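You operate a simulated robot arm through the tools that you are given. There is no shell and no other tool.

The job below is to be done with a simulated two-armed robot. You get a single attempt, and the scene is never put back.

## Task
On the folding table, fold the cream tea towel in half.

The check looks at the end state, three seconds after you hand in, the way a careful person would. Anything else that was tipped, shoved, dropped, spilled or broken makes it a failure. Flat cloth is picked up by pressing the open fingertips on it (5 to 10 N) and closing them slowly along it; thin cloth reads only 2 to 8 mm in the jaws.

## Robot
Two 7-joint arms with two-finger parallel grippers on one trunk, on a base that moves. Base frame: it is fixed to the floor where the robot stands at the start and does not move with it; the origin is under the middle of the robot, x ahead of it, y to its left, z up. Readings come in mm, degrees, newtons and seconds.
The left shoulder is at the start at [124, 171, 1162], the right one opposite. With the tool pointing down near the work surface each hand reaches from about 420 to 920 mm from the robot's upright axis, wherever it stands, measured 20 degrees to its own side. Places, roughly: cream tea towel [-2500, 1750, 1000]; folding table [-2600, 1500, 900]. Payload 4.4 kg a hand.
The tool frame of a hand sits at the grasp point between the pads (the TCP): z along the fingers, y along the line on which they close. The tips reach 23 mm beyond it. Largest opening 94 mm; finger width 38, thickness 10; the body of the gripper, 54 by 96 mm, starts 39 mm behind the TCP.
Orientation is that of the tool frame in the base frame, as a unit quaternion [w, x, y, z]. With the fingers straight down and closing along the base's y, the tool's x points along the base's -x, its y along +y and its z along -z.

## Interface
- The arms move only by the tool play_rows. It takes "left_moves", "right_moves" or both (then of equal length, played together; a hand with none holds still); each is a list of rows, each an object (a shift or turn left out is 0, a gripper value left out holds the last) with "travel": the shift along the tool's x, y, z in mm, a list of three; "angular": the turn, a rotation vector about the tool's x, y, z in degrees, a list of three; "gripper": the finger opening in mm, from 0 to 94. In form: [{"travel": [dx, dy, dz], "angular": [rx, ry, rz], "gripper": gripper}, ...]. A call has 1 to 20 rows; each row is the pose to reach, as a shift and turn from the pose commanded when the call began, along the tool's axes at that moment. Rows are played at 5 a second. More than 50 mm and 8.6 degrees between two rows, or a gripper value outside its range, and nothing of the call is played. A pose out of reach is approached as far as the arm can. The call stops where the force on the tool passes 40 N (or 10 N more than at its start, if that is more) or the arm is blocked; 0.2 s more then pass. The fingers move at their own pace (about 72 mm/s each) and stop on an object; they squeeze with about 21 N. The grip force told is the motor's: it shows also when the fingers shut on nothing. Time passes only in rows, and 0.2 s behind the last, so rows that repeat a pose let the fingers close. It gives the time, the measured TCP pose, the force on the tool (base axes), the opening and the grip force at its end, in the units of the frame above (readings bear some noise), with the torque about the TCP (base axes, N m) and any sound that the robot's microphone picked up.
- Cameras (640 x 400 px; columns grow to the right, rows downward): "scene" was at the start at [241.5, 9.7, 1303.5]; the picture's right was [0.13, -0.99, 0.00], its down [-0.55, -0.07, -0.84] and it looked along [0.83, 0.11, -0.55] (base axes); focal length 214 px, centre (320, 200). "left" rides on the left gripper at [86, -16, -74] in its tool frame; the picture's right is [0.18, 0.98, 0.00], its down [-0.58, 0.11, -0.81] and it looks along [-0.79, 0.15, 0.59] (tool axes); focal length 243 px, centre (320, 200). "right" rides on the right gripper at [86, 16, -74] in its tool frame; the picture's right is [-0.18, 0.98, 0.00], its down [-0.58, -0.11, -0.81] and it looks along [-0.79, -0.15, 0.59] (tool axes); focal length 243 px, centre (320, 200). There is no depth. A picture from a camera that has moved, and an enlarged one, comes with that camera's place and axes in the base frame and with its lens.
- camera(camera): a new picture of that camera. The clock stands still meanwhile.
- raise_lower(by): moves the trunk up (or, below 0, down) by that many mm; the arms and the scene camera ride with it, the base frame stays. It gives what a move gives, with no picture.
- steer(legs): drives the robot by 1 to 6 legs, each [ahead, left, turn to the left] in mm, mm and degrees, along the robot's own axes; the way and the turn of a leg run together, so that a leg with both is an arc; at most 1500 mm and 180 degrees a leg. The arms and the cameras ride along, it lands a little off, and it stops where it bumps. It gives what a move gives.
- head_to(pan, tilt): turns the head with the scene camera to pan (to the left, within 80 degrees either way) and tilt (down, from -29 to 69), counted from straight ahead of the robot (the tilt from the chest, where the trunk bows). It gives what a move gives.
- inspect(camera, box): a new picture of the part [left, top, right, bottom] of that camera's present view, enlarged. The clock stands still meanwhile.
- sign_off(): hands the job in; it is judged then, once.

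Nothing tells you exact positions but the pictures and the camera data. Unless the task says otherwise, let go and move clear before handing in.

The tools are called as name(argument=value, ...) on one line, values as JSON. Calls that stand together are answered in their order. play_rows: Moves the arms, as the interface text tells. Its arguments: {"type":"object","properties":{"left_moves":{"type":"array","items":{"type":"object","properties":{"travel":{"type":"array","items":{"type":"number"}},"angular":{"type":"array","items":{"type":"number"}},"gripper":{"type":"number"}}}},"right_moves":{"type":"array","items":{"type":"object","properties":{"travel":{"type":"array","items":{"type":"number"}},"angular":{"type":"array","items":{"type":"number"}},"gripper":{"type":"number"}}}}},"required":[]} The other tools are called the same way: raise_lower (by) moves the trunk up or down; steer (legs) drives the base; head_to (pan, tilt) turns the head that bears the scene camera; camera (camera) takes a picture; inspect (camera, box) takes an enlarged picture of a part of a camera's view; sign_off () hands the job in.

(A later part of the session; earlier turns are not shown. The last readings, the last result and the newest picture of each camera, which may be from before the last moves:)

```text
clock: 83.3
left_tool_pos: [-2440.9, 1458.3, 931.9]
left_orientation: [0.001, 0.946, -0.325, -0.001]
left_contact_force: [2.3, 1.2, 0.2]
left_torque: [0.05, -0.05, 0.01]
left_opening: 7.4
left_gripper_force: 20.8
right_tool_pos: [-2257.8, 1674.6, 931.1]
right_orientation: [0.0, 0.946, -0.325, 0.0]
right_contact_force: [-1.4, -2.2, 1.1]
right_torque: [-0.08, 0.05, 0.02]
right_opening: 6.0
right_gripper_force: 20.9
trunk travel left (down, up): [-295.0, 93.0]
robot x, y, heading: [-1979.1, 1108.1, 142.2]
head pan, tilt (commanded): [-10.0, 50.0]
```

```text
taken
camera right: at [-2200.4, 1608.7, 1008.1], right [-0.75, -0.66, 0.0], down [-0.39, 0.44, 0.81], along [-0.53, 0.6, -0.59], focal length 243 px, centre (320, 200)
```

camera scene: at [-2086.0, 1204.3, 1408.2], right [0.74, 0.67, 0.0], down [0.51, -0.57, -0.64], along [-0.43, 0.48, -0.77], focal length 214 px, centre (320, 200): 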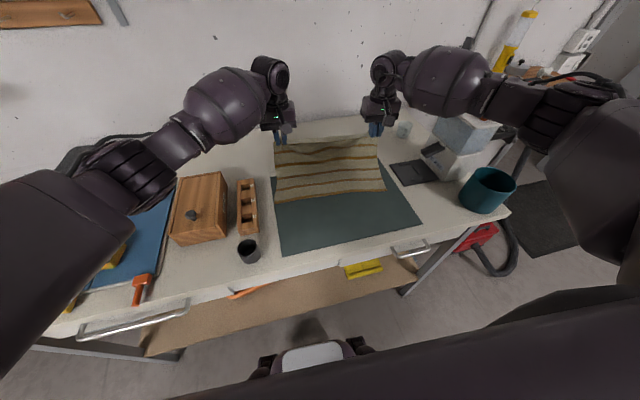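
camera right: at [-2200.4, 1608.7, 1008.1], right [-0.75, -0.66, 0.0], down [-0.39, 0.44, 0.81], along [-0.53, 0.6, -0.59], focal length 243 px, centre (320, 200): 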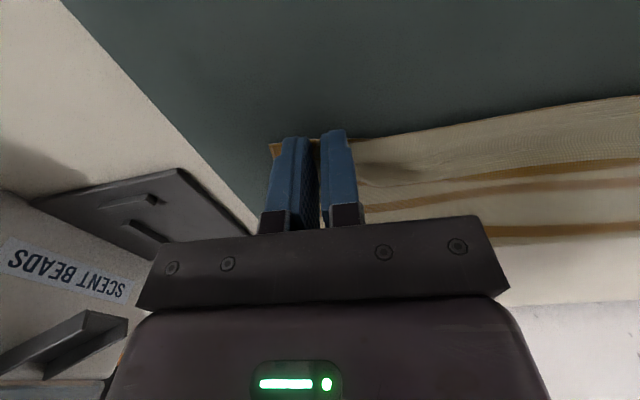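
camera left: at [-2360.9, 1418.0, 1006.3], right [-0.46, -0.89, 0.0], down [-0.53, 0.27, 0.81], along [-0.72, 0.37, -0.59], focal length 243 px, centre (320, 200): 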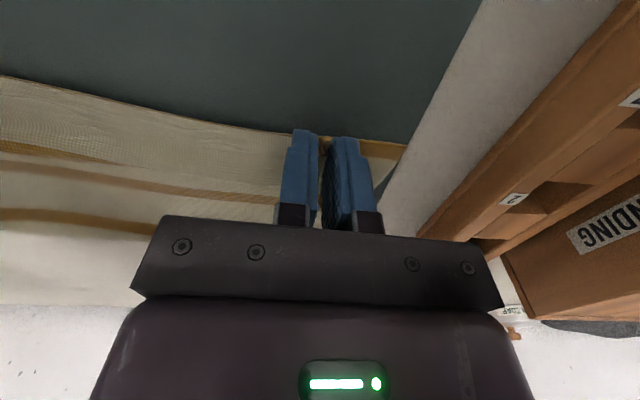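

The top edge is now aligned with the bottom edge to within a few millimetres. I'll go down a touch more to feel contact.

play_rows(left_moves=[{"travel": [0, 0, 1]}, {"travel": [0, 0, 2]}, {"travel": [0, 0, 2]}, {"travel": [0, 0, 2]}], right_moves=[{"travel": [0, 0, 1]}, {"travel": [0, 0, 2]}, {"travel": [0, 0, 2]}, {"travel": [0, 0, 2]}])

```text
clock: 84.3
left_tool_pos: [-2440.2, 1458.0, 930.6]
left_orientation: [0.0, 0.946, -0.325, 0.0]
left_contact_force: [2.6, 2.7, 0.1]
left_torque: [0.05, -0.03, -0.03]
left_opening: 7.5
left_gripper_force: 20.9
right_tool_pos: [-2258.2, 1674.7, 930.5]
right_orientation: [0.001, 0.946, -0.324, 0.0]
right_contact_force: [-1.6, 0.0, 1.8]
right_torque: [-0.01, 0.05, 0.04]
right_opening: 6.0
right_gripper_force: 20.8
trunk travel left (down, up): [-295.0, 93.0]
robot x, y, heading: [-1983.5, 1108.6, 142.2]
head pan, tilt (commanded): [-10.0, 50.0]
```

The tips are just touching. I'll open slowly while drifting each hand outward, the reverse of the pickup, so the pleats spread flat.

play_rows(left_moves=[{"travel": [0, 0, 0.5], "gripper": 8}, {"travel": [0, 1, 0.5], "gripper": 10}, {"travel": [0, 2, 0.5], "gripper": 12}, {"travel": [0, 3, 0.5], "gripper": 14}, {"travel": [0, 4, 0.5], "gripper": 16}, {"travel": [0, 5, 0.5], "gripper": 18}, {"travel": [0, 6, 0.5], "gripper": 20}, {"travel": [0, 7, 0.5], "gripper": 22}, {"travel": [0, 8, 0.5], "gripper": 24}, {"travel": [0, 9, 0.5], "gripper": 26}, {"travel": [0, 10, 0.5], "gripper": 28}, {"travel": [0, 11, 0.5], "gripper": 30}], right_moves=[{"travel": [0, 0, 0], "gripper": 8}, {"travel": [0, -1, 0], "gripper": 10}, {"travel": [0, -2, 0], "gripper": 12}, {"travel": [0, -3, 0], "gripper": 14}, {"travel": [0, -4, 0], "gripper": 16}, {"travel": [0, -5, 0], "gripper": 18}, {"travel": [0, -6, 0], "gripper": 20}, {"travel": [0, -7, 0], "gripper": 22}, {"travel": [0, -8, 0], "gripper": 24}, {"travel": [0, -9, 0], "gripper": 26}, {"travel": [0, -10, 0], "gripper": 28}, {"travel": [0, -11, 0], "gripper": 30}])

camera(camera="left")

camera(camera="right")

```text
clock: 86.9
left_tool_pos: [-2446.4, 1448.5, 930.0]
left_orientation: [0.0, 0.946, -0.324, 0.0]
left_contact_force: [-0.8, 0.1, 0.0]
left_torque: [-0.01, 0.03, -0.02]
left_opening: 30.2
left_gripper_force: 0.0
right_tool_pos: [-2251.9, 1683.4, 929.8]
right_orientation: [0.0, 0.946, -0.324, 0.0]
right_contact_force: [-0.4, -0.5, 0.8]
right_torque: [0.02, -0.02, -0.01]
right_opening: 30.0
right_gripper_force: 0.1
trunk travel left (down, up): [-295.0, 93.0]
robot x, y, heading: [-1980.1, 1106.9, 142.1]
head pan, tilt (commanded): [-10.0, 50.0]
```

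```text
taken
camera left: at [-2367.7, 1409.0, 1004.0], right [-0.46, -0.89, 0.0], down [-0.53, 0.27, 0.81], along [-0.72, 0.37, -0.59], focal length 243 px, centre (320, 200)
```

left: 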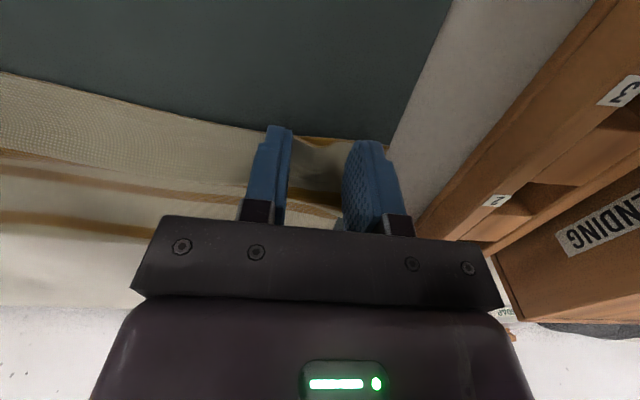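

```text
taken
camera right: at [-2193.6, 1617.1, 1006.1], right [-0.75, -0.66, 0.0], down [-0.39, 0.44, 0.81], along [-0.53, 0.6, -0.59], focal length 243 px, centre (320, 200)
```

right: 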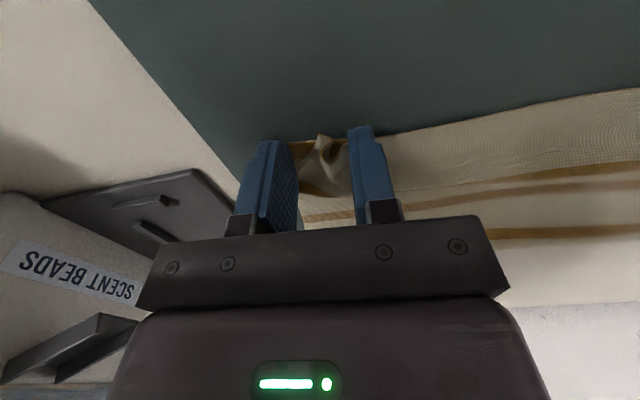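

Both hands have released. I'll open a little more, raise them clear slowly, and look at the result.

play_rows(left_moves=[{"travel": [0, 2, -2], "gripper": 36}, {"travel": [0, 4, -5], "gripper": 42}, {"travel": [0, 4, -10], "gripper": 46}, {"travel": [0, 4, -18], "gripper": 46}, {"travel": [0, 4, -28], "gripper": 46}, {"travel": [0, 4, -40], "gripper": 46}, {"travel": [0, 4, -55], "gripper": 46}, {"travel": [0, 4, -70], "gripper": 46}], right_moves=[{"travel": [0, -2, -2], "gripper": 36}, {"travel": [0, -4, -5], "gripper": 42}, {"travel": [0, -4, -10], "gripper": 46}, {"travel": [0, -4, -18], "gripper": 46}, {"travel": [0, -4, -28], "gripper": 46}, {"travel": [0, -4, -40], "gripper": 46}, {"travel": [0, -4, -55], "gripper": 46}, {"travel": [0, -4, -70], "gripper": 46}])

camera(camera="scene")

camera(camera="left")

camera(camera="right")

```text
clock: 88.7
left_tool_pos: [-2449.2, 1445.3, 999.4]
left_orientation: [-0.001, 0.946, -0.325, 0.0]
left_contact_force: [-0.6, -0.5, 0.1]
left_torque: [-0.01, 0.0, 0.0]
left_opening: 46.1
left_gripper_force: 0.0
right_tool_pos: [-2248.7, 1686.4, 1000.2]
right_orientation: [0.001, 0.946, -0.323, -0.001]
right_contact_force: [0.1, -0.6, 0.1]
right_torque: [0.0, 0.0, 0.01]
right_opening: 46.4
right_gripper_force: 0.0
trunk travel left (down, up): [-295.0, 93.0]
robot x, y, heading: [-1978.2, 1110.2, 142.2]
head pan, tilt (commanded): [-10.0, 50.0]
```

```text
taken
camera scene: at [-2085.9, 1203.9, 1408.3], right [0.74, 0.67, 0.0], down [0.51, -0.57, -0.64], along [-0.43, 0.48, -0.77], focal length 214 px, centre (320, 200)
```

scene: 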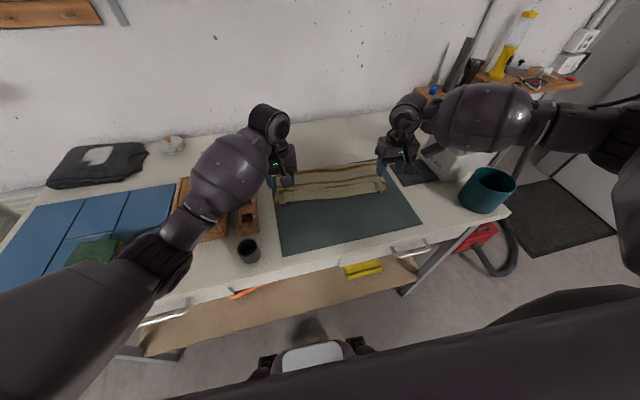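

```text
taken
camera left: at [-2369.9, 1405.8, 1073.5], right [-0.46, -0.89, 0.0], down [-0.53, 0.27, 0.81], along [-0.72, 0.37, -0.59], focal length 243 px, centre (320, 200)
```

left: 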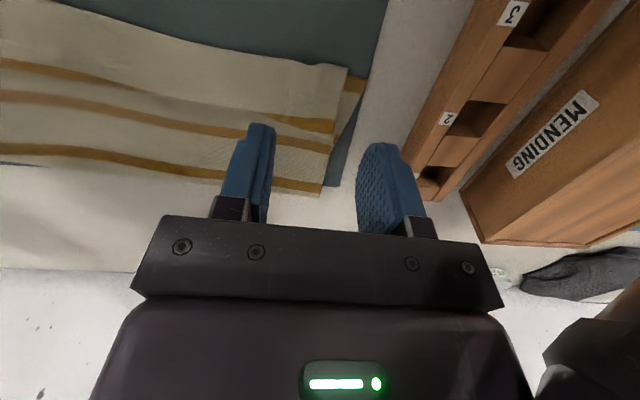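

```text
taken
camera right: at [-2190.8, 1620.0, 1076.3], right [-0.75, -0.66, 0.0], down [-0.39, 0.44, 0.81], along [-0.53, 0.6, -0.59], focal length 243 px, centre (320, 200)
```

right: 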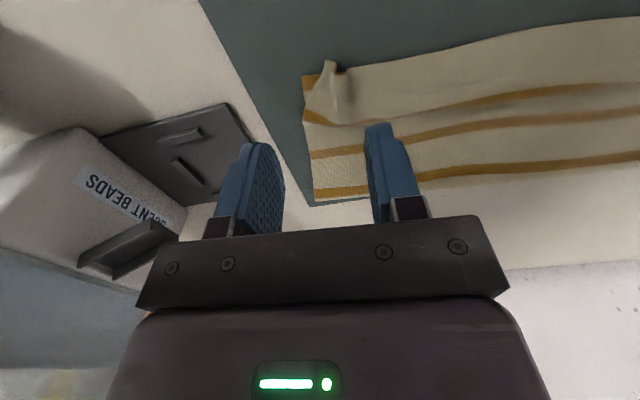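

The towel is folded in half with the edges aligned. The left corner has flattened, but the right corner still has a small pleat. I'll raise both hands further and look closely.

play_rows(left_moves=[{"travel": [0, 0, -30]}, {"travel": [0, 0, -60]}, {"travel": [0, 0, -90]}, {"travel": [0, 0, -120]}, {"travel": [0, 30, -150]}, {"travel": [0, 60, -180]}, {"travel": [0, 90, -210]}, {"travel": [0, 120, -230]}], right_moves=[{"travel": [0, 0, -25]}, {"travel": [0, 0, -50]}, {"travel": [0, 0, -75]}, {"travel": [0, 0, -100]}, {"travel": [0, 0, -125]}, {"travel": [0, 0, -150]}, {"travel": [0, 0, -175]}, {"travel": [0, 0, -200]}])

inspect(camera="scene", box=[240, 120, 440, 245])

camera(camera="scene")

camera(camera="right")

```text
clock: 90.5
left_tool_pos: [-2522.3, 1350.0, 1230.7]
left_orientation: [0.0, 0.946, -0.325, 0.0]
left_contact_force: [-0.3, -0.4, 0.2]
left_torque: [0.0, 0.02, 0.02]
left_opening: 46.1
left_gripper_force: 0.1
right_tool_pos: [-2249.1, 1686.4, 1200.5]
right_orientation: [0.0, 0.946, -0.324, 0.001]
right_contact_force: [0.0, -0.5, 0.3]
right_torque: [0.0, 0.02, 0.03]
right_opening: 45.9
right_gripper_force: 0.0
trunk travel left (down, up): [-295.0, 93.0]
robot x, y, heading: [-1984.4, 1112.7, 142.2]
head pan, tilt (commanded): [-10.0, 50.0]
```

```text
3.20 times, centred on (340, 182) of scene
camera zoom: at [-2085.9, 1202.9, 1408.4], right [0.74, 0.67, 0.0], down [0.51, -0.57, -0.64], along [-0.43, 0.48, -0.77], focal length 686 px, centre (256, 256)
```

zoom: 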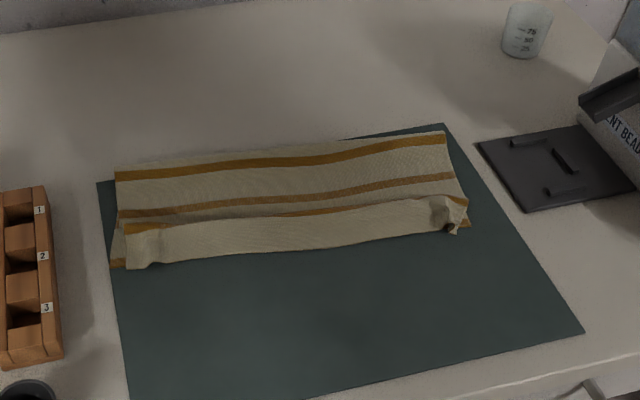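

```text
taken
camera scene: at [-2085.9, 1202.9, 1408.4], right [0.74, 0.67, 0.0], down [0.51, -0.57, -0.64], along [-0.43, 0.48, -0.77], focal length 214 px, centre (320, 200)
```

scene: 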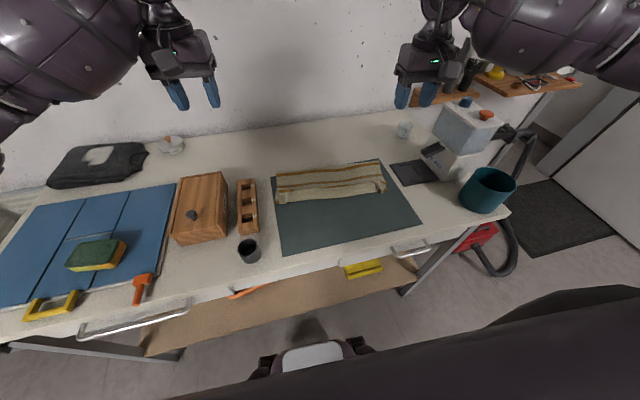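

```text
taken
camera right: at [-2191.2, 1619.7, 1276.3], right [-0.75, -0.66, 0.0], down [-0.39, 0.44, 0.81], along [-0.53, 0.6, -0.59], focal length 243 px, centre (320, 200)
```

right: 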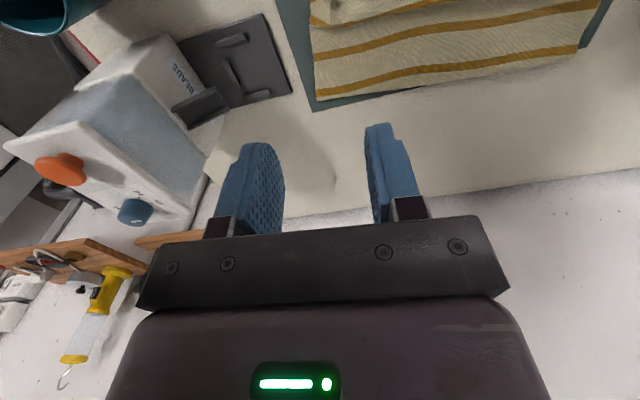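

inspect(camera="scene", box=[265, 145, 345, 215])

inspect(camera="scene", box=[325, 145, 405, 215])

```text
5.71 times, centred on (305, 180) of scene
camera zoom: at [-2085.9, 1202.9, 1408.4], right [0.74, 0.67, 0.0], down [0.51, -0.57, -0.64], along [-0.43, 0.48, -0.77], focal length 1226 px, centre (406, 314)
```

zoom: 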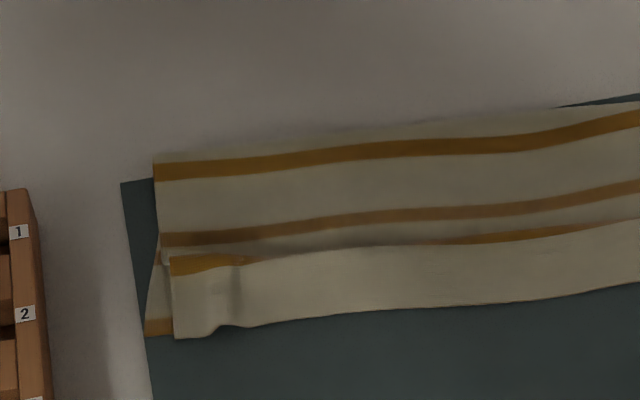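

```text
5.71 times, centred on (365, 180) of scene
camera zoom: at [-2085.9, 1202.9, 1408.4], right [0.74, 0.67, 0.0], down [0.51, -0.57, -0.64], along [-0.43, 0.48, -0.77], focal length 1226 px, centre (63, 314)
```

zoom: 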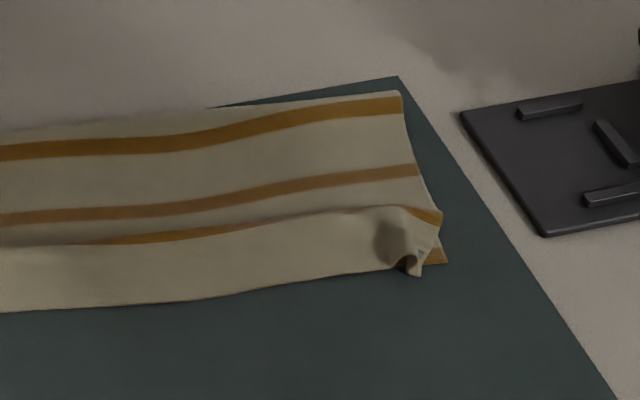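

The fold is good: edges are aligned and the crease sits at about the middle stripe. The upper layer has a slight ridge and the right corner a small pleat, so I'll move the right hand back for a closer view from its camera.

play_rows(right_moves=[{"travel": [30, 20, 0]}, {"travel": [60, 40, 20]}, {"travel": [90, 60, 40]}, {"travel": [115, 80, 60]}])

camera(camera="right")

inspect(camera="right", box=[200, 0, 640, 200])

```text
clock: 91.5
left_tool_pos: [-2522.5, 1351.7, 1229.9]
left_orientation: [0.0, 0.946, -0.325, 0.0]
left_contact_force: [-0.3, 0.6, 0.8]
left_torque: [0.02, 0.0, -0.01]
left_opening: 45.9
left_gripper_force: 0.0
right_tool_pos: [-2208.4, 1553.5, 1139.8]
right_orientation: [0.0, 0.946, -0.325, 0.0]
right_contact_force: [0.4, -0.4, -0.5]
right_torque: [-0.01, 0.01, 0.02]
right_opening: 46.1
right_gripper_force: 0.1
trunk travel left (down, up): [-295.0, 93.0]
robot x, y, heading: [-1978.6, 1108.8, 141.9]
head pan, tilt (commanded): [-10.0, 50.0]
```

```text
taken
camera right: at [-2150.6, 1486.9, 1215.8], right [-0.75, -0.66, 0.0], down [-0.39, 0.44, 0.81], along [-0.53, 0.6, -0.59], focal length 243 px, centre (320, 200)
```

right: 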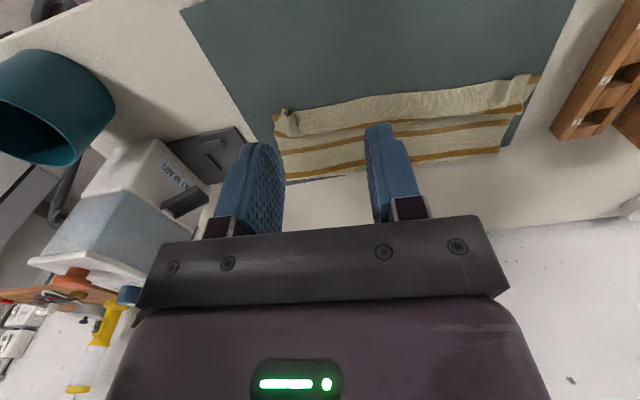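

```text
1.45 times, centred on (420, 100) of right
camera zoom: at [-2150.6, 1486.9, 1215.8], right [-0.75, -0.66, 0.0], down [-0.39, 0.44, 0.81], along [-0.53, 0.6, -0.59], focal length 353 px, centre (174, 346)
```

zoom: 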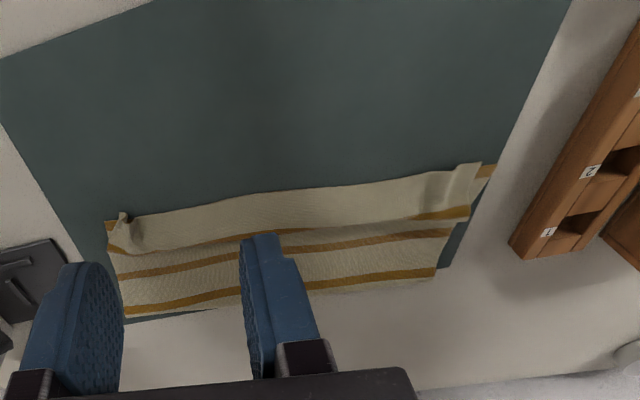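

The near edges line up along the full width. I'll tidy the right corner by straddling the small pleat with the right fingers, pressing lightly, and spreading them outward.

play_rows(right_moves=[{"travel": [-30, -20, 0], "gripper": 24}, {"travel": [-60, -40, 0], "gripper": 24}, {"travel": [-90, -60, 20], "gripper": 24}, {"travel": [-115, -70, 45], "gripper": 24}, {"travel": [-115, -70, 80], "gripper": 24}, {"travel": [-115, -70, 115], "gripper": 24}, {"travel": [-115, -70, 145], "gripper": 24}, {"travel": [-115, -70, 170], "gripper": 24}, {"travel": [-115, -70, 185], "gripper": 24}, {"travel": [-115, -70, 185], "gripper": 24}])

camera(camera="right")

inspect(camera="right", box=[220, 60, 440, 240])

```text
clock: 93.7
left_tool_pos: [-2522.2, 1350.3, 1230.1]
left_orientation: [0.0, 0.946, -0.324, 0.0]
left_contact_force: [-0.8, -0.3, 0.3]
left_torque: [-0.01, 0.03, -0.01]
left_opening: 45.9
left_gripper_force: 0.2
right_tool_pos: [-2255.9, 1678.0, 955.0]
right_orientation: [0.0, 0.946, -0.325, 0.001]
right_contact_force: [-0.7, 0.0, -0.1]
right_torque: [-0.03, 0.0, 0.02]
right_opening: 23.8
right_gripper_force: 0.0
trunk travel left (down, up): [-295.0, 93.0]
robot x, y, heading: [-1979.3, 1105.0, 142.3]
head pan, tilt (commanded): [-10.0, 50.0]
```

```text
taken
camera right: at [-2197.8, 1612.6, 1030.7], right [-0.75, -0.66, 0.0], down [-0.39, 0.44, 0.81], along [-0.53, 0.6, -0.59], focal length 243 px, centre (320, 200)
```

right: 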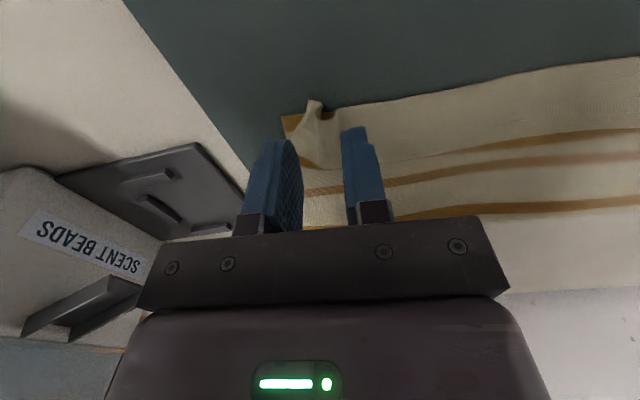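

```text
2.22 times, centred on (330, 150) of right
camera zoom: at [-2197.8, 1612.6, 1030.7], right [-0.75, -0.66, 0.0], down [-0.39, 0.44, 0.81], along [-0.53, 0.6, -0.59], focal length 539 px, centre (298, 311)
```

zoom: 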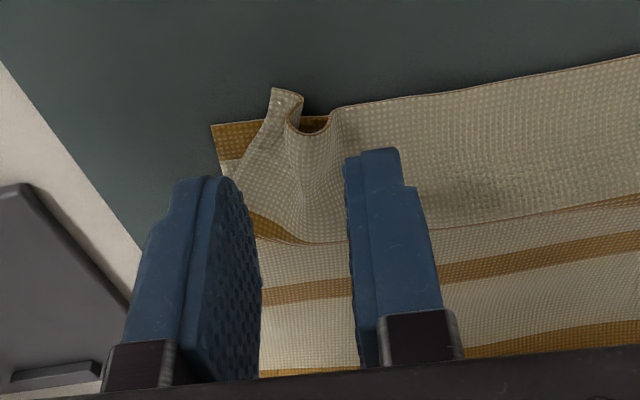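

The corner shows a small S-shaped tuck. I'll close the fingers and gently iron outward from the flat part, over the tuck, and off the corner.

play_rows(right_moves=[{"travel": [0, 8, -5], "gripper": 10}, {"travel": [0, 18, -5], "gripper": 0}, {"travel": [0, 28, -5], "gripper": 0}, {"travel": [0, 28, 5], "gripper": 0}, {"travel": [0, 28, 13], "gripper": 0}, {"travel": [0, 28, 19], "gripper": 0}, {"travel": [0, 28, 22], "gripper": 0}, {"travel": [0, 28, 24], "gripper": 0}, {"travel": [0, 28, 24], "gripper": 0}])

inspect(camera="right", box=[180, 60, 440, 240])

```text
clock: 95.7
left_tool_pos: [-2523.0, 1350.5, 1231.0]
left_orientation: [0.0, 0.946, -0.325, 0.001]
left_contact_force: [-0.2, 0.1, -0.2]
left_torque: [0.02, -0.01, 0.01]
left_opening: 46.1
left_gripper_force: 0.1
right_tool_pos: [-2272.4, 1655.6, 930.8]
right_orientation: [0.0, 0.946, -0.324, -0.001]
right_contact_force: [0.0, -0.4, -0.2]
right_torque: [0.04, -0.01, 0.02]
right_opening: 0.1
right_gripper_force: 21.1
trunk travel left (down, up): [-295.0, 93.0]
robot x, y, heading: [-1982.1, 1107.8, 142.1]
head pan, tilt (commanded): [-10.0, 50.0]
```

```text
2.22 times, centred on (310, 150) of right
camera zoom: at [-2214.6, 1589.8, 1007.2], right [-0.75, -0.66, 0.0], down [-0.39, 0.44, 0.81], along [-0.53, 0.6, -0.59], focal length 539 px, centre (342, 311)
```

zoom: 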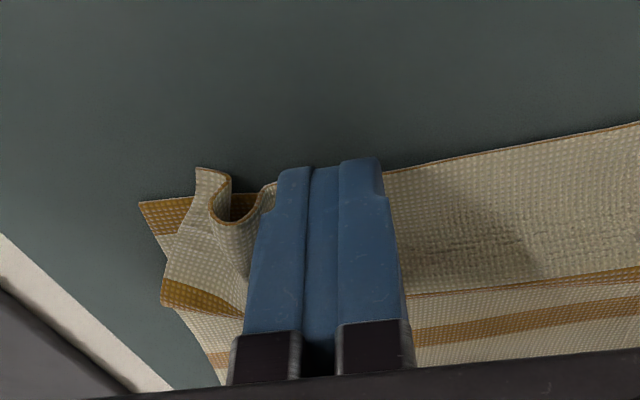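

The closed fingertips are just inside the tuck. I'll lower to light contact and sweep outward in steps.

play_rows(right_moves=[{"travel": [0, 0, 1]}, {"travel": [0, 0, 1.8]}, {"travel": [0, -3, 1.8]}, {"travel": [0, -6, 1.8]}, {"travel": [0, -9, 1.8]}, {"travel": [0, -12, 1.8]}, {"travel": [0, -15, 1.8]}, {"travel": [0, -18, 1.8]}, {"travel": [0, -21, 1.8]}])

inspect(camera="right", box=[180, 60, 440, 240])

```text
clock: 97.7
left_tool_pos: [-2523.6, 1351.2, 1231.5]
left_orientation: [0.001, 0.946, -0.325, 0.0]
left_contact_force: [0.0, 1.2, 0.3]
left_torque: [0.02, -0.01, -0.03]
left_opening: 45.9
left_gripper_force: 0.0
right_tool_pos: [-2259.9, 1672.6, 929.6]
right_orientation: [0.0, 0.946, -0.325, 0.001]
right_contact_force: [1.2, 0.1, 0.3]
right_torque: [-0.04, 0.02, -0.02]
right_opening: 0.2
right_gripper_force: 20.6
trunk travel left (down, up): [-295.0, 93.0]
robot x, y, heading: [-1980.3, 1107.9, 141.8]
head pan, tilt (commanded): [-10.0, 50.0]
```

```text
2.22 times, centred on (310, 150) of right
camera zoom: at [-2201.6, 1607.3, 1005.0], right [-0.75, -0.66, 0.0], down [-0.39, 0.44, 0.81], along [-0.53, 0.6, -0.59], focal length 539 px, centre (342, 311)
```

zoom: 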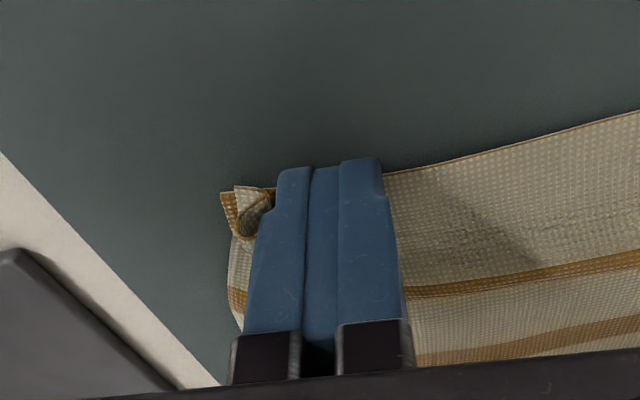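

The tuck is being pushed outward and the upper corner now nearly meets the lower one. I'll continue the sweep past the corner.

play_rows(right_moves=[{"travel": [0, -3, 0.3]}, {"travel": [0, -6, 0.3]}, {"travel": [0, -9, 0.3]}, {"travel": [0, -12, 0.3]}, {"travel": [0, -15, 0.3]}, {"travel": [0, -18, 0.3]}, {"travel": [0, -21, 0.3]}])

inspect(camera="right", box=[180, 60, 440, 240])

```text
clock: 99.3
left_tool_pos: [-2521.2, 1350.4, 1231.6]
left_orientation: [0.0, 0.946, -0.325, 0.0]
left_contact_force: [-0.1, 0.2, -0.6]
left_torque: [0.01, 0.02, -0.01]
left_opening: 45.8
left_gripper_force: 0.1
right_tool_pos: [-2246.9, 1689.3, 929.4]
right_orientation: [0.0, 0.946, -0.323, -0.001]
right_contact_force: [-0.9, -0.1, 0.7]
right_torque: [-0.03, 0.02, 0.03]
right_opening: 0.0
right_gripper_force: 20.7
trunk travel left (down, up): [-295.0, 93.0]
robot x, y, heading: [-1980.7, 1109.5, 142.0]
head pan, tilt (commanded): [-10.0, 50.0]
```

```text
2.22 times, centred on (310, 150) of right
camera zoom: at [-2188.6, 1623.4, 1004.9], right [-0.75, -0.66, 0.0], down [-0.39, 0.44, 0.81], along [-0.53, 0.6, -0.59], focal length 539 px, centre (342, 311)
```

zoom: 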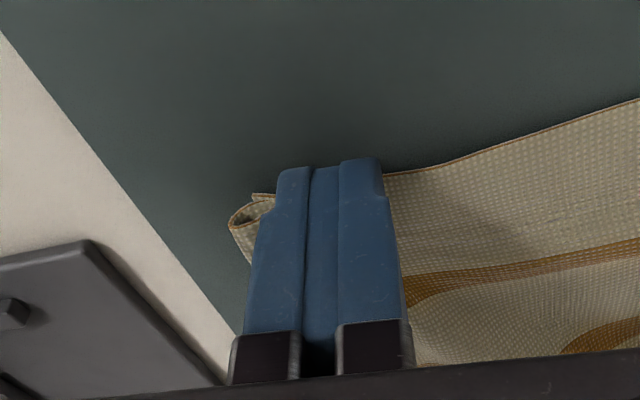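

play_rows(right_moves=[{"travel": [0, -2, -3]}, {"travel": [0, -2, -8]}, {"travel": [0, 0, -15]}, {"travel": [0, 0, -25]}, {"travel": [10, 0, -35]}, {"travel": [20, 0, -45]}, {"travel": [20, 0, -45]}])

inspect(camera="right", box=[180, 40, 480, 240])

```text
clock: 100.9
left_tool_pos: [-2523.5, 1351.0, 1230.7]
left_orientation: [0.0, 0.946, -0.325, 0.0]
left_contact_force: [0.3, 0.4, -0.1]
left_torque: [0.01, -0.01, -0.01]
left_opening: 45.9
left_gripper_force: 0.1
right_tool_pos: [-2230.9, 1677.4, 973.6]
right_orientation: [0.0, 0.946, -0.325, 0.0]
right_contact_force: [-0.3, -0.1, 1.0]
right_torque: [-0.02, 0.0, 0.01]
right_opening: 0.0
right_gripper_force: 20.8
trunk travel left (down, up): [-295.0, 93.0]
robot x, y, heading: [-1982.5, 1107.5, 142.0]
head pan, tilt (commanded): [-10.0, 50.0]
```

```text
2.00 times, centred on (330, 140) of right
camera zoom: at [-2172.5, 1611.8, 1049.8], right [-0.75, -0.66, 0.0], down [-0.39, 0.44, 0.81], along [-0.53, 0.6, -0.59], focal length 485 px, centre (300, 320)
```

zoom: 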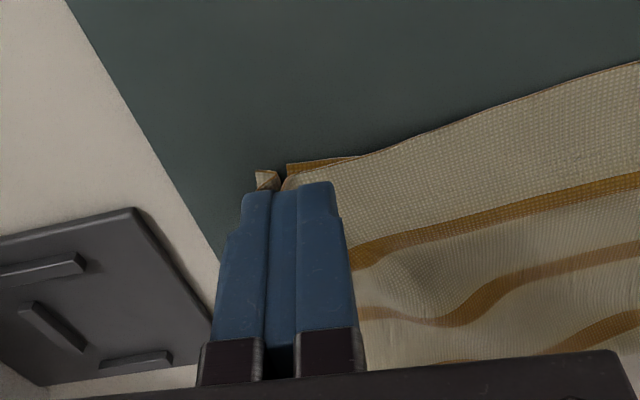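

I need an unobstructed view, so I'll raise the right hand clear and look from the head camera.

play_rows(right_moves=[{"travel": [20, 0, -40]}, {"travel": [40, 0, -80]}, {"travel": [60, 20, -120]}, {"travel": [80, 40, -150]}, {"travel": [100, 60, -165]}])

inspect(camera="right", box=[200, 0, 600, 200])

inspect(camera="scene", box=[260, 130, 420, 230])

```text
clock: 102.1
left_tool_pos: [-2522.0, 1350.0, 1229.9]
left_orientation: [0.001, 0.946, -0.324, -0.001]
left_contact_force: [0.4, -0.9, 0.3]
left_torque: [-0.03, -0.01, 0.02]
left_opening: 45.9
left_gripper_force: 0.0
right_tool_pos: [-2188.6, 1567.5, 1140.0]
right_orientation: [-0.001, 0.946, -0.324, 0.001]
right_contact_force: [-0.3, 0.2, -0.6]
right_torque: [0.0, 0.02, 0.03]
right_opening: 0.0
right_gripper_force: 21.2
trunk travel left (down, up): [-295.0, 93.0]
robot x, y, heading: [-1983.3, 1105.5, 141.8]
head pan, tilt (commanded): [-10.0, 50.0]
```

```text
1.60 times, centred on (400, 100) of right
camera zoom: at [-2131.2, 1501.9, 1215.8], right [-0.75, -0.66, 0.0], down [-0.39, 0.44, 0.81], along [-0.53, 0.6, -0.59], focal length 388 px, centre (192, 360)
```

zoom: 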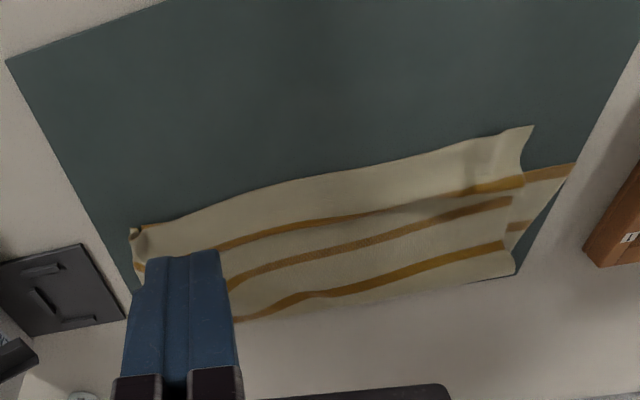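

```text
4.00 times, centred on (340, 180) of scene
camera zoom: at [-2086.2, 1203.6, 1408.3], right [0.74, 0.67, 0.0], down [0.51, -0.57, -0.64], along [-0.43, 0.48, -0.77], focal length 858 px, centre (240, 280)
```

zoom: 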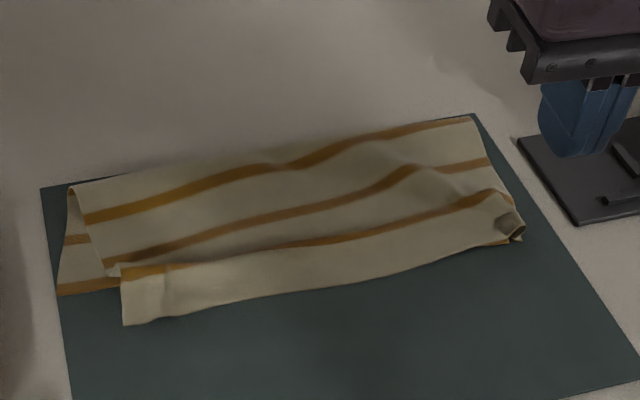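

The ironing dragged the upper layer about 45 mm to the right at its left end, so that corner needs correcting. I'll zoom in to plan pulling it back.

inspect(camera="scene", box=[345, 150, 405, 200])

inspect(camera="scene", box=[265, 165, 325, 215])

camera(camera="right")

```text
8.00 times, centred on (375, 175) of scene
camera zoom: at [-2086.2, 1203.6, 1408.3], right [0.74, 0.67, 0.0], down [0.51, -0.57, -0.64], along [-0.43, 0.48, -0.77], focal length 1716 px, centre (-120, 400)
```

zoom: 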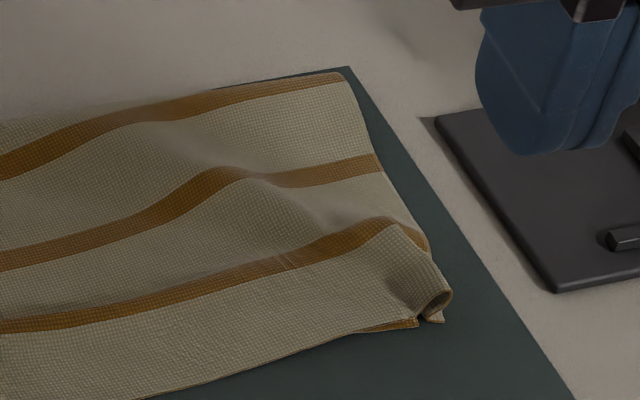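

```text
8.00 times, centred on (295, 190) of scene
camera zoom: at [-2086.2, 1203.6, 1408.3], right [0.74, 0.67, 0.0], down [0.51, -0.57, -0.64], along [-0.43, 0.48, -0.77], focal length 1716 px, centre (520, 280)
```

zoom: 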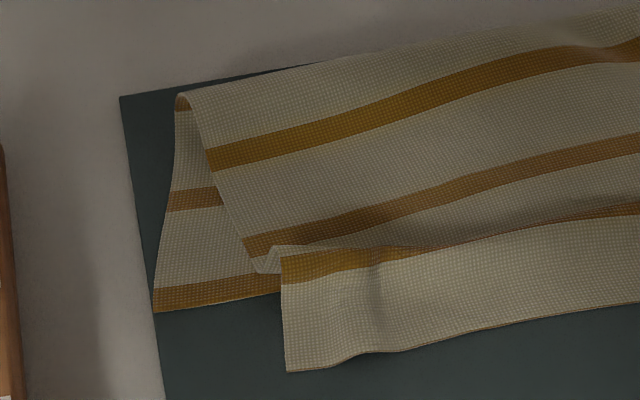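

```text
taken
camera right: at [-2131.2, 1501.9, 1215.8], right [-0.75, -0.66, 0.0], down [-0.39, 0.44, 0.81], along [-0.53, 0.6, -0.59], focal length 243 px, centre (320, 200)
```

right: 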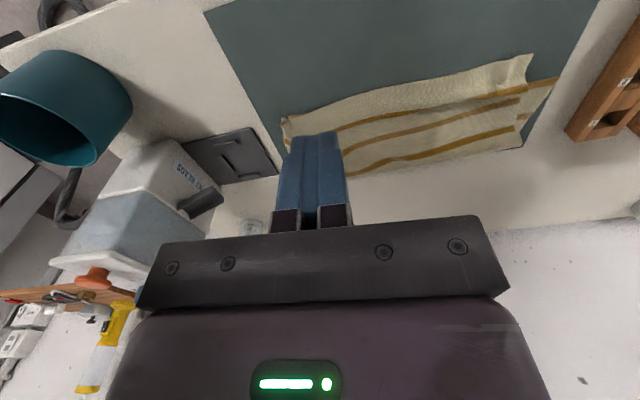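

The upper-left corner lies on the mat near [-2402, 1426], while the lower corner is at [-2461, 1412]. It overhangs past the lower layer there, so the left hand can pinch just the top layer. I'll bring the left hand over it.

play_rows(left_moves=[{"travel": [10, -41, 0], "gripper": 40}, {"travel": [19, -82, 0], "gripper": 40}, {"travel": [29, -123, 0], "gripper": 40}, {"travel": [38, -163, 0], "gripper": 40}, {"travel": [38, -163, 45], "gripper": 40}, {"travel": [38, -163, 90], "gripper": 40}, {"travel": [38, -163, 135], "gripper": 40}, {"travel": [38, -163, 180], "gripper": 40}, {"travel": [38, -163, 220], "gripper": 40}, {"travel": [38, -163, 255], "gripper": 40}, {"travel": [38, -163, 280], "gripper": 40}])

camera(camera="left")

inspect(camera="left", box=[180, 40, 480, 240])

```text
clock: 104.5
left_tool_pos: [-2391.5, 1457.7, 948.7]
left_orientation: [0.0, 0.946, -0.325, 0.0]
left_contact_force: [0.2, -0.4, 0.8]
left_torque: [0.04, 0.03, 0.0]
left_opening: 40.0
left_gripper_force: 0.0
right_tool_pos: [-2187.7, 1569.2, 1140.0]
right_orientation: [0.0, 0.946, -0.325, 0.0]
right_contact_force: [-0.9, 0.4, -0.1]
right_torque: [-0.01, 0.02, -0.02]
right_opening: 0.2
right_gripper_force: 20.5
trunk travel left (down, up): [-295.0, 93.0]
robot x, y, heading: [-1979.1, 1108.2, 142.0]
head pan, tilt (commanded): [-10.0, 50.0]
```

```text
taken
camera left: at [-2313.0, 1416.5, 1023.7], right [-0.46, -0.89, 0.0], down [-0.53, 0.27, 0.81], along [-0.72, 0.37, -0.59], focal length 243 px, centre (320, 200)
```

left: 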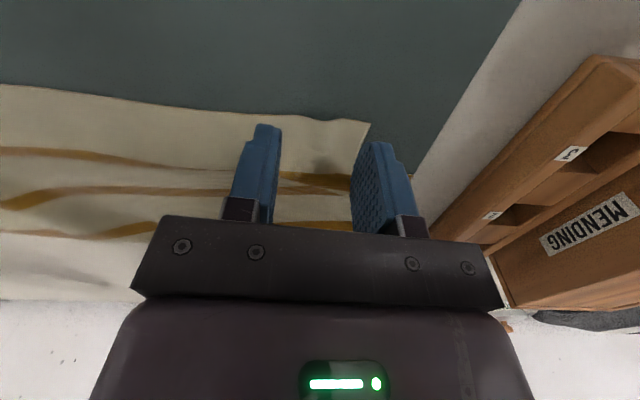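

```text
2.00 times, centred on (330, 140) of left
camera zoom: at [-2313.0, 1416.5, 1023.7], right [-0.46, -0.89, 0.0], down [-0.53, 0.27, 0.81], along [-0.72, 0.37, -0.59], focal length 485 px, centre (300, 320)
```

zoom: 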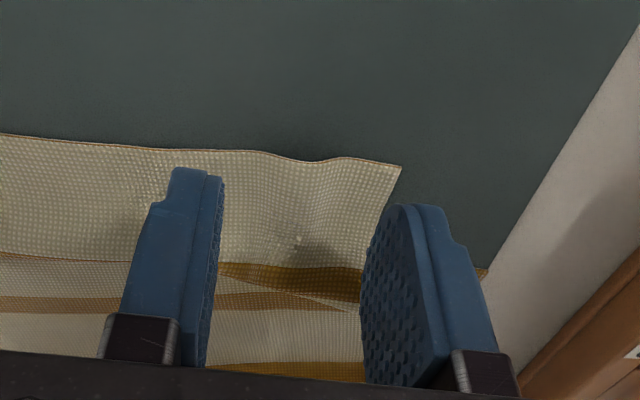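

The left fingers are positioned as in the first pickup, with the corner 28 mm to the left and 9 mm nearer me than the tool point. I'll lower and press gently.

play_rows(left_moves=[{"travel": [0, 0, 6]}, {"travel": [0, 0, 12]}, {"travel": [0, 0, 17]}, {"travel": [0, 0, 19.5]}, {"travel": [0, 0, 21]}, {"travel": [0, 0, 22]}, {"travel": [0, 0, 22]}, {"travel": [0, 0, 22]}])

```text
clock: 106.3
left_tool_pos: [-2392.6, 1456.7, 928.8]
left_orientation: [0.0, 0.946, -0.325, 0.0]
left_contact_force: [-0.2, 1.1, 0.8]
left_torque: [-0.01, -0.01, 0.02]
left_opening: 40.1
left_gripper_force: 0.0
right_tool_pos: [-2189.8, 1568.8, 1139.2]
right_orientation: [0.0, 0.946, -0.325, 0.0]
right_contact_force: [-0.1, 0.0, 0.0]
right_torque: [-0.01, -0.02, 0.01]
right_opening: 0.2
right_gripper_force: 20.5
trunk travel left (down, up): [-295.0, 93.0]
robot x, y, heading: [-1980.7, 1107.4, 142.2]
head pan, tilt (commanded): [-10.0, 50.0]
```

play_rows(left_moves=[{"travel": [0, 0, 1]}, {"travel": [0, 0, 1.5]}, {"travel": [0, 0, 1.5]}, {"travel": [0, 0, 1.5]}])

```text
clock: 107.3
left_tool_pos: [-2392.6, 1456.5, 927.7]
left_orientation: [0.0, 0.946, -0.324, -0.001]
left_contact_force: [-2.7, 1.1, 12.2]
left_torque: [0.04, 0.19, 0.0]
left_opening: 40.0
left_gripper_force: 0.1
right_tool_pos: [-2188.6, 1568.5, 1139.8]
right_orientation: [0.0, 0.946, -0.325, 0.0]
right_contact_force: [-0.4, 0.6, 0.3]
right_torque: [0.03, -0.02, -0.03]
right_opening: 0.1
right_gripper_force: 21.1
trunk travel left (down, up): [-295.0, 93.0]
robot x, y, heading: [-1979.6, 1107.2, 141.9]
head pan, tilt (commanded): [-10.0, 50.0]
```

The left press reads 12 N. I'll ease it slightly and close slowly, gathering the corner inward as before.

play_rows(left_moves=[{"travel": [0, 0, -0.3], "gripper": 40}, {"travel": [0, -1, -0.3], "gripper": 38}, {"travel": [0, -2, -0.3], "gripper": 36}, {"travel": [0, -3, -0.3], "gripper": 34}, {"travel": [0, -4, -0.3], "gripper": 32}, {"travel": [0, -5, -0.3], "gripper": 30}, {"travel": [0, -6, -0.3], "gripper": 28}, {"travel": [0, -7, -0.3], "gripper": 26}])

inspect(camera="left", box=[180, 40, 480, 240])

```text
clock: 109.1
left_tool_pos: [-2389.7, 1461.2, 926.4]
left_orientation: [0.001, 0.946, -0.323, -0.001]
left_contact_force: [-5.3, -10.1, 16.9]
left_torque: [-0.13, 0.19, 0.04]
left_opening: 26.5
left_gripper_force: 0.6
right_tool_pos: [-2189.8, 1566.5, 1140.0]
right_orientation: [-0.001, 0.946, -0.324, -0.001]
right_contact_force: [-0.4, -0.3, 0.0]
right_torque: [-0.01, 0.01, -0.04]
right_opening: 0.0
right_gripper_force: 21.3
trunk travel left (down, up): [-295.0, 93.0]
robot x, y, heading: [-1982.4, 1107.9, 142.4]
head pan, tilt (commanded): [-10.0, 50.0]
```

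```text
2.00 times, centred on (330, 140) of left
camera zoom: at [-2309.8, 1420.5, 1001.1], right [-0.46, -0.89, 0.0], down [-0.53, 0.27, 0.81], along [-0.72, 0.37, -0.59], focal length 485 px, centre (300, 320)
```

zoom: 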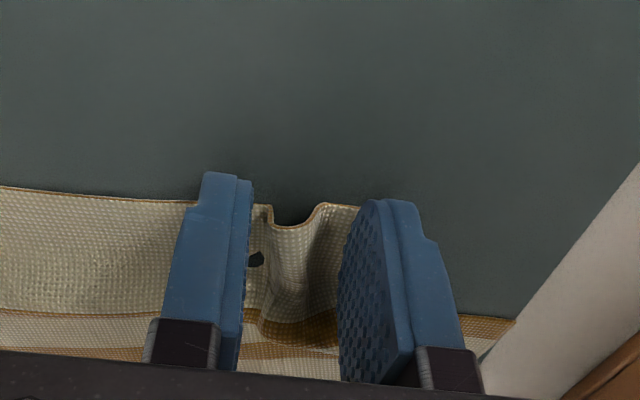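

The pleat is gathering. I'll ease the press a bit more and finish the close.

play_rows(left_moves=[{"travel": [0, -1, -0.5], "gripper": 24}, {"travel": [0, -2, -0.6], "gripper": 22}, {"travel": [0, -3, -0.6], "gripper": 20}, {"travel": [0, -4, -0.6], "gripper": 18}, {"travel": [0, -5, -0.6], "gripper": 16}, {"travel": [0, -6, -0.6], "gripper": 14}, {"travel": [0, -7, -0.6], "gripper": 12}, {"travel": [0, -8, -0.6], "gripper": 10}, {"travel": [0, -9, -0.6], "gripper": 8}, {"travel": [0, -9.5, -0.6], "gripper": 5}, {"travel": [0, -10, -0.6], "gripper": 2}, {"travel": [0, -10, -0.6], "gripper": 0}, {"travel": [0, -10, -0.6], "gripper": 0}, {"travel": [0, -10, -0.6], "gripper": 0}])

inspect(camera="left", box=[180, 40, 480, 240])

```text
clock: 112.1
left_tool_pos: [-2381.6, 1469.7, 927.6]
left_orientation: [0.001, 0.946, -0.325, 0.0]
left_contact_force: [-2.3, -3.9, 6.9]
left_torque: [-0.08, 0.11, 0.01]
left_opening: 2.3
left_gripper_force: 20.5
right_tool_pos: [-2189.5, 1568.2, 1139.3]
right_orientation: [0.0, 0.946, -0.325, 0.0]
right_contact_force: [0.3, -0.1, 0.7]
right_torque: [-0.01, 0.03, -0.02]
right_opening: 0.0
right_gripper_force: 20.7
trunk travel left (down, up): [-295.0, 93.0]
robot x, y, heading: [-1980.5, 1103.8, 142.1]
head pan, tilt (commanded): [-10.0, 50.0]
```

```text
2.00 times, centred on (330, 140) of left
camera zoom: at [-2303.3, 1429.6, 1001.4], right [-0.46, -0.89, 0.0], down [-0.53, 0.27, 0.81], along [-0.72, 0.37, -0.59], focal length 485 px, centre (300, 320)
```

zoom: 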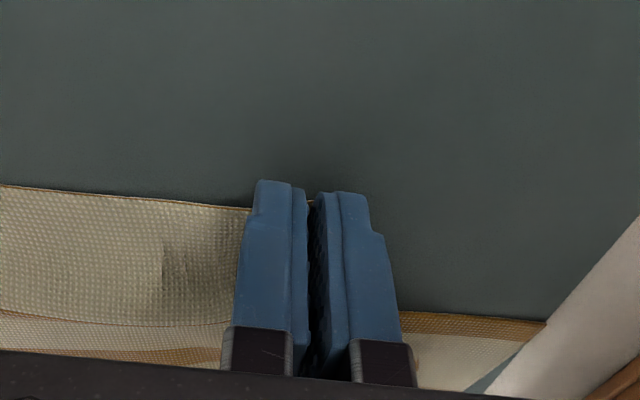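

The jaw reads 2.3 mm with full grip force, which should be a thin pinch of cloth. I'll lift about 20 mm to confirm.

play_rows(left_moves=[{"travel": [0, 0, -5]}, {"travel": [0, 0, -10]}, {"travel": [0, 0, -15]}, {"travel": [0, 0, -20]}, {"travel": [0, 0, -25]}, {"travel": [0, 0, -25]}])

inspect(camera="left", box=[180, 40, 480, 240])

inspect(camera="scene", box=[250, 130, 410, 230])

```text
clock: 113.5
left_tool_pos: [-2382.7, 1469.7, 951.4]
left_orientation: [0.0, 0.946, -0.324, 0.0]
left_contact_force: [0.7, -0.3, 0.9]
left_torque: [0.02, 0.02, -0.02]
left_opening: 2.6
left_gripper_force: 20.4
right_tool_pos: [-2188.6, 1568.1, 1140.1]
right_orientation: [0.0, 0.946, -0.324, 0.0]
right_contact_force: [-0.4, 0.2, -0.7]
right_torque: [0.0, -0.02, 0.0]
right_opening: 0.0
right_gripper_force: 21.5
trunk travel left (down, up): [-295.0, 93.0]
robot x, y, heading: [-1979.5, 1110.5, 142.0]
head pan, tilt (commanded): [-10.0, 50.0]
```

```text
2.00 times, centred on (330, 140) of left
camera zoom: at [-2303.4, 1430.1, 1026.0], right [-0.46, -0.89, 0.0], down [-0.53, 0.27, 0.81], along [-0.72, 0.37, -0.59], focal length 485 px, centre (300, 320)
```

zoom: 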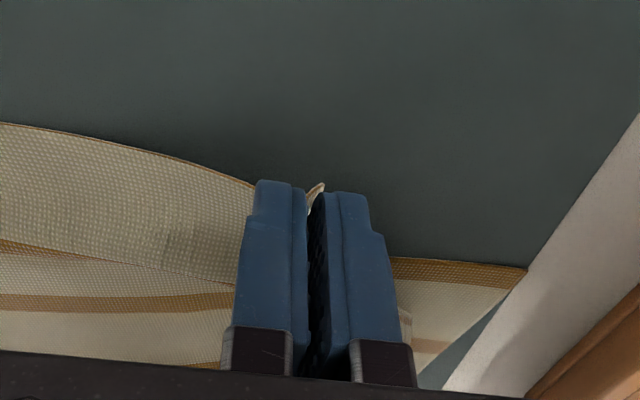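

```text
4.00 times, centred on (330, 180) of scene
camera zoom: at [-2085.9, 1204.2, 1408.3], right [0.74, 0.67, 0.0], down [0.51, -0.57, -0.64], along [-0.43, 0.48, -0.77], focal length 858 px, centre (280, 280)
```

zoom: 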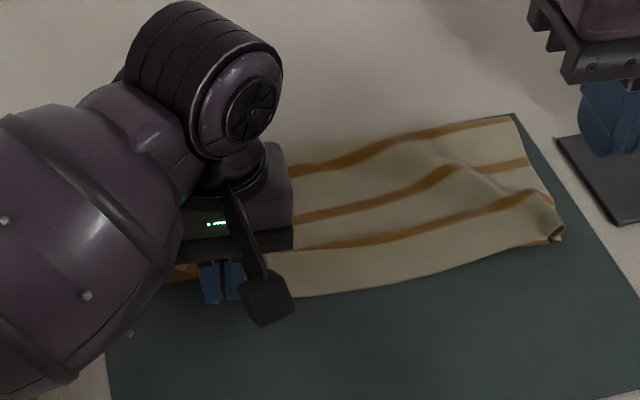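

It's holding. I'll lift slightly more and carry the corner left 47 mm and forward 38 mm toward the lower corner.

play_rows(left_moves=[{"travel": [0, 0, -8]}, {"travel": [0, 0, -15]}, {"travel": [-4, 5, -15]}, {"travel": [-8, 10, -15]}, {"travel": [-12, 15, -15]}, {"travel": [-16, 20, -15]}, {"travel": [-20, 25, -15]}, {"travel": [-24, 30, -15]}, {"travel": [-28, 35, -15]}, {"travel": [-33, 41, -15]}, {"travel": [-38, 47, -15]}, {"travel": [-38, 47, -15]}])

inspect(camera="left", box=[180, 40, 480, 240])

inspect(camera="scene", box=[250, 130, 410, 230])

```text
clock: 116.1
left_tool_pos: [-2440.9, 1456.0, 967.5]
left_orientation: [0.0, 0.946, -0.325, 0.0]
left_contact_force: [0.0, 0.1, -1.2]
left_torque: [-0.02, 0.0, -0.03]
left_opening: 2.5
left_gripper_force: 21.0
right_tool_pos: [-2189.2, 1569.4, 1140.1]
right_orientation: [0.001, 0.946, -0.325, -0.001]
right_contact_force: [0.1, 0.0, -1.1]
right_torque: [-0.01, 0.01, -0.04]
right_opening: 0.0
right_gripper_force: 21.7
trunk travel left (down, up): [-295.0, 93.0]
robot x, y, heading: [-1983.0, 1104.9, 141.9]
head pan, tilt (commanded): [-10.0, 50.0]
```

```text
2.00 times, centred on (330, 140) of left
camera zoom: at [-2362.2, 1416.5, 1041.4], right [-0.46, -0.89, 0.0], down [-0.53, 0.27, 0.81], along [-0.72, 0.37, -0.59], focal length 485 px, centre (300, 320)
```

zoom: 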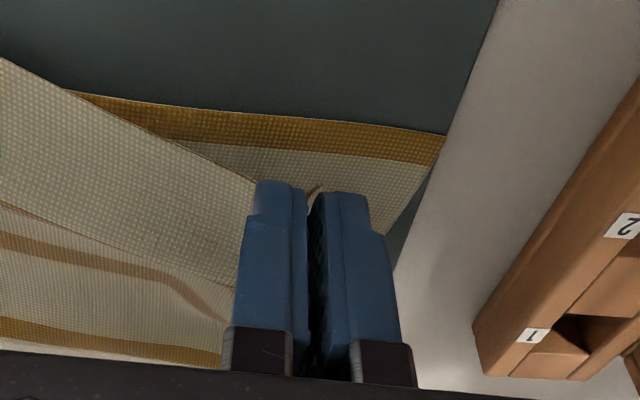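

```text
4.00 times, centred on (330, 180) of scene
camera zoom: at [-2085.7, 1204.2, 1408.3], right [0.74, 0.67, 0.0], down [0.51, -0.57, -0.64], along [-0.43, 0.48, -0.77], focal length 858 px, centre (280, 280)
```

zoom: 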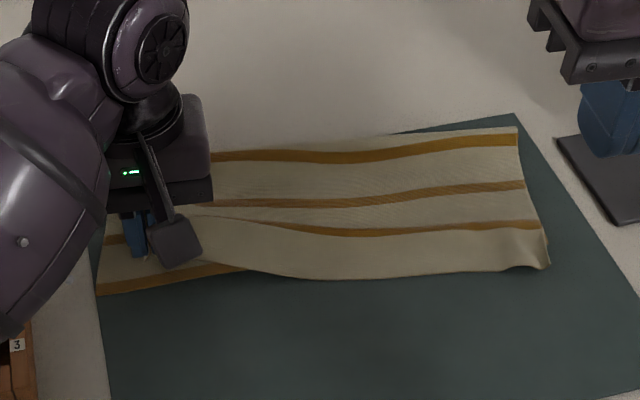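

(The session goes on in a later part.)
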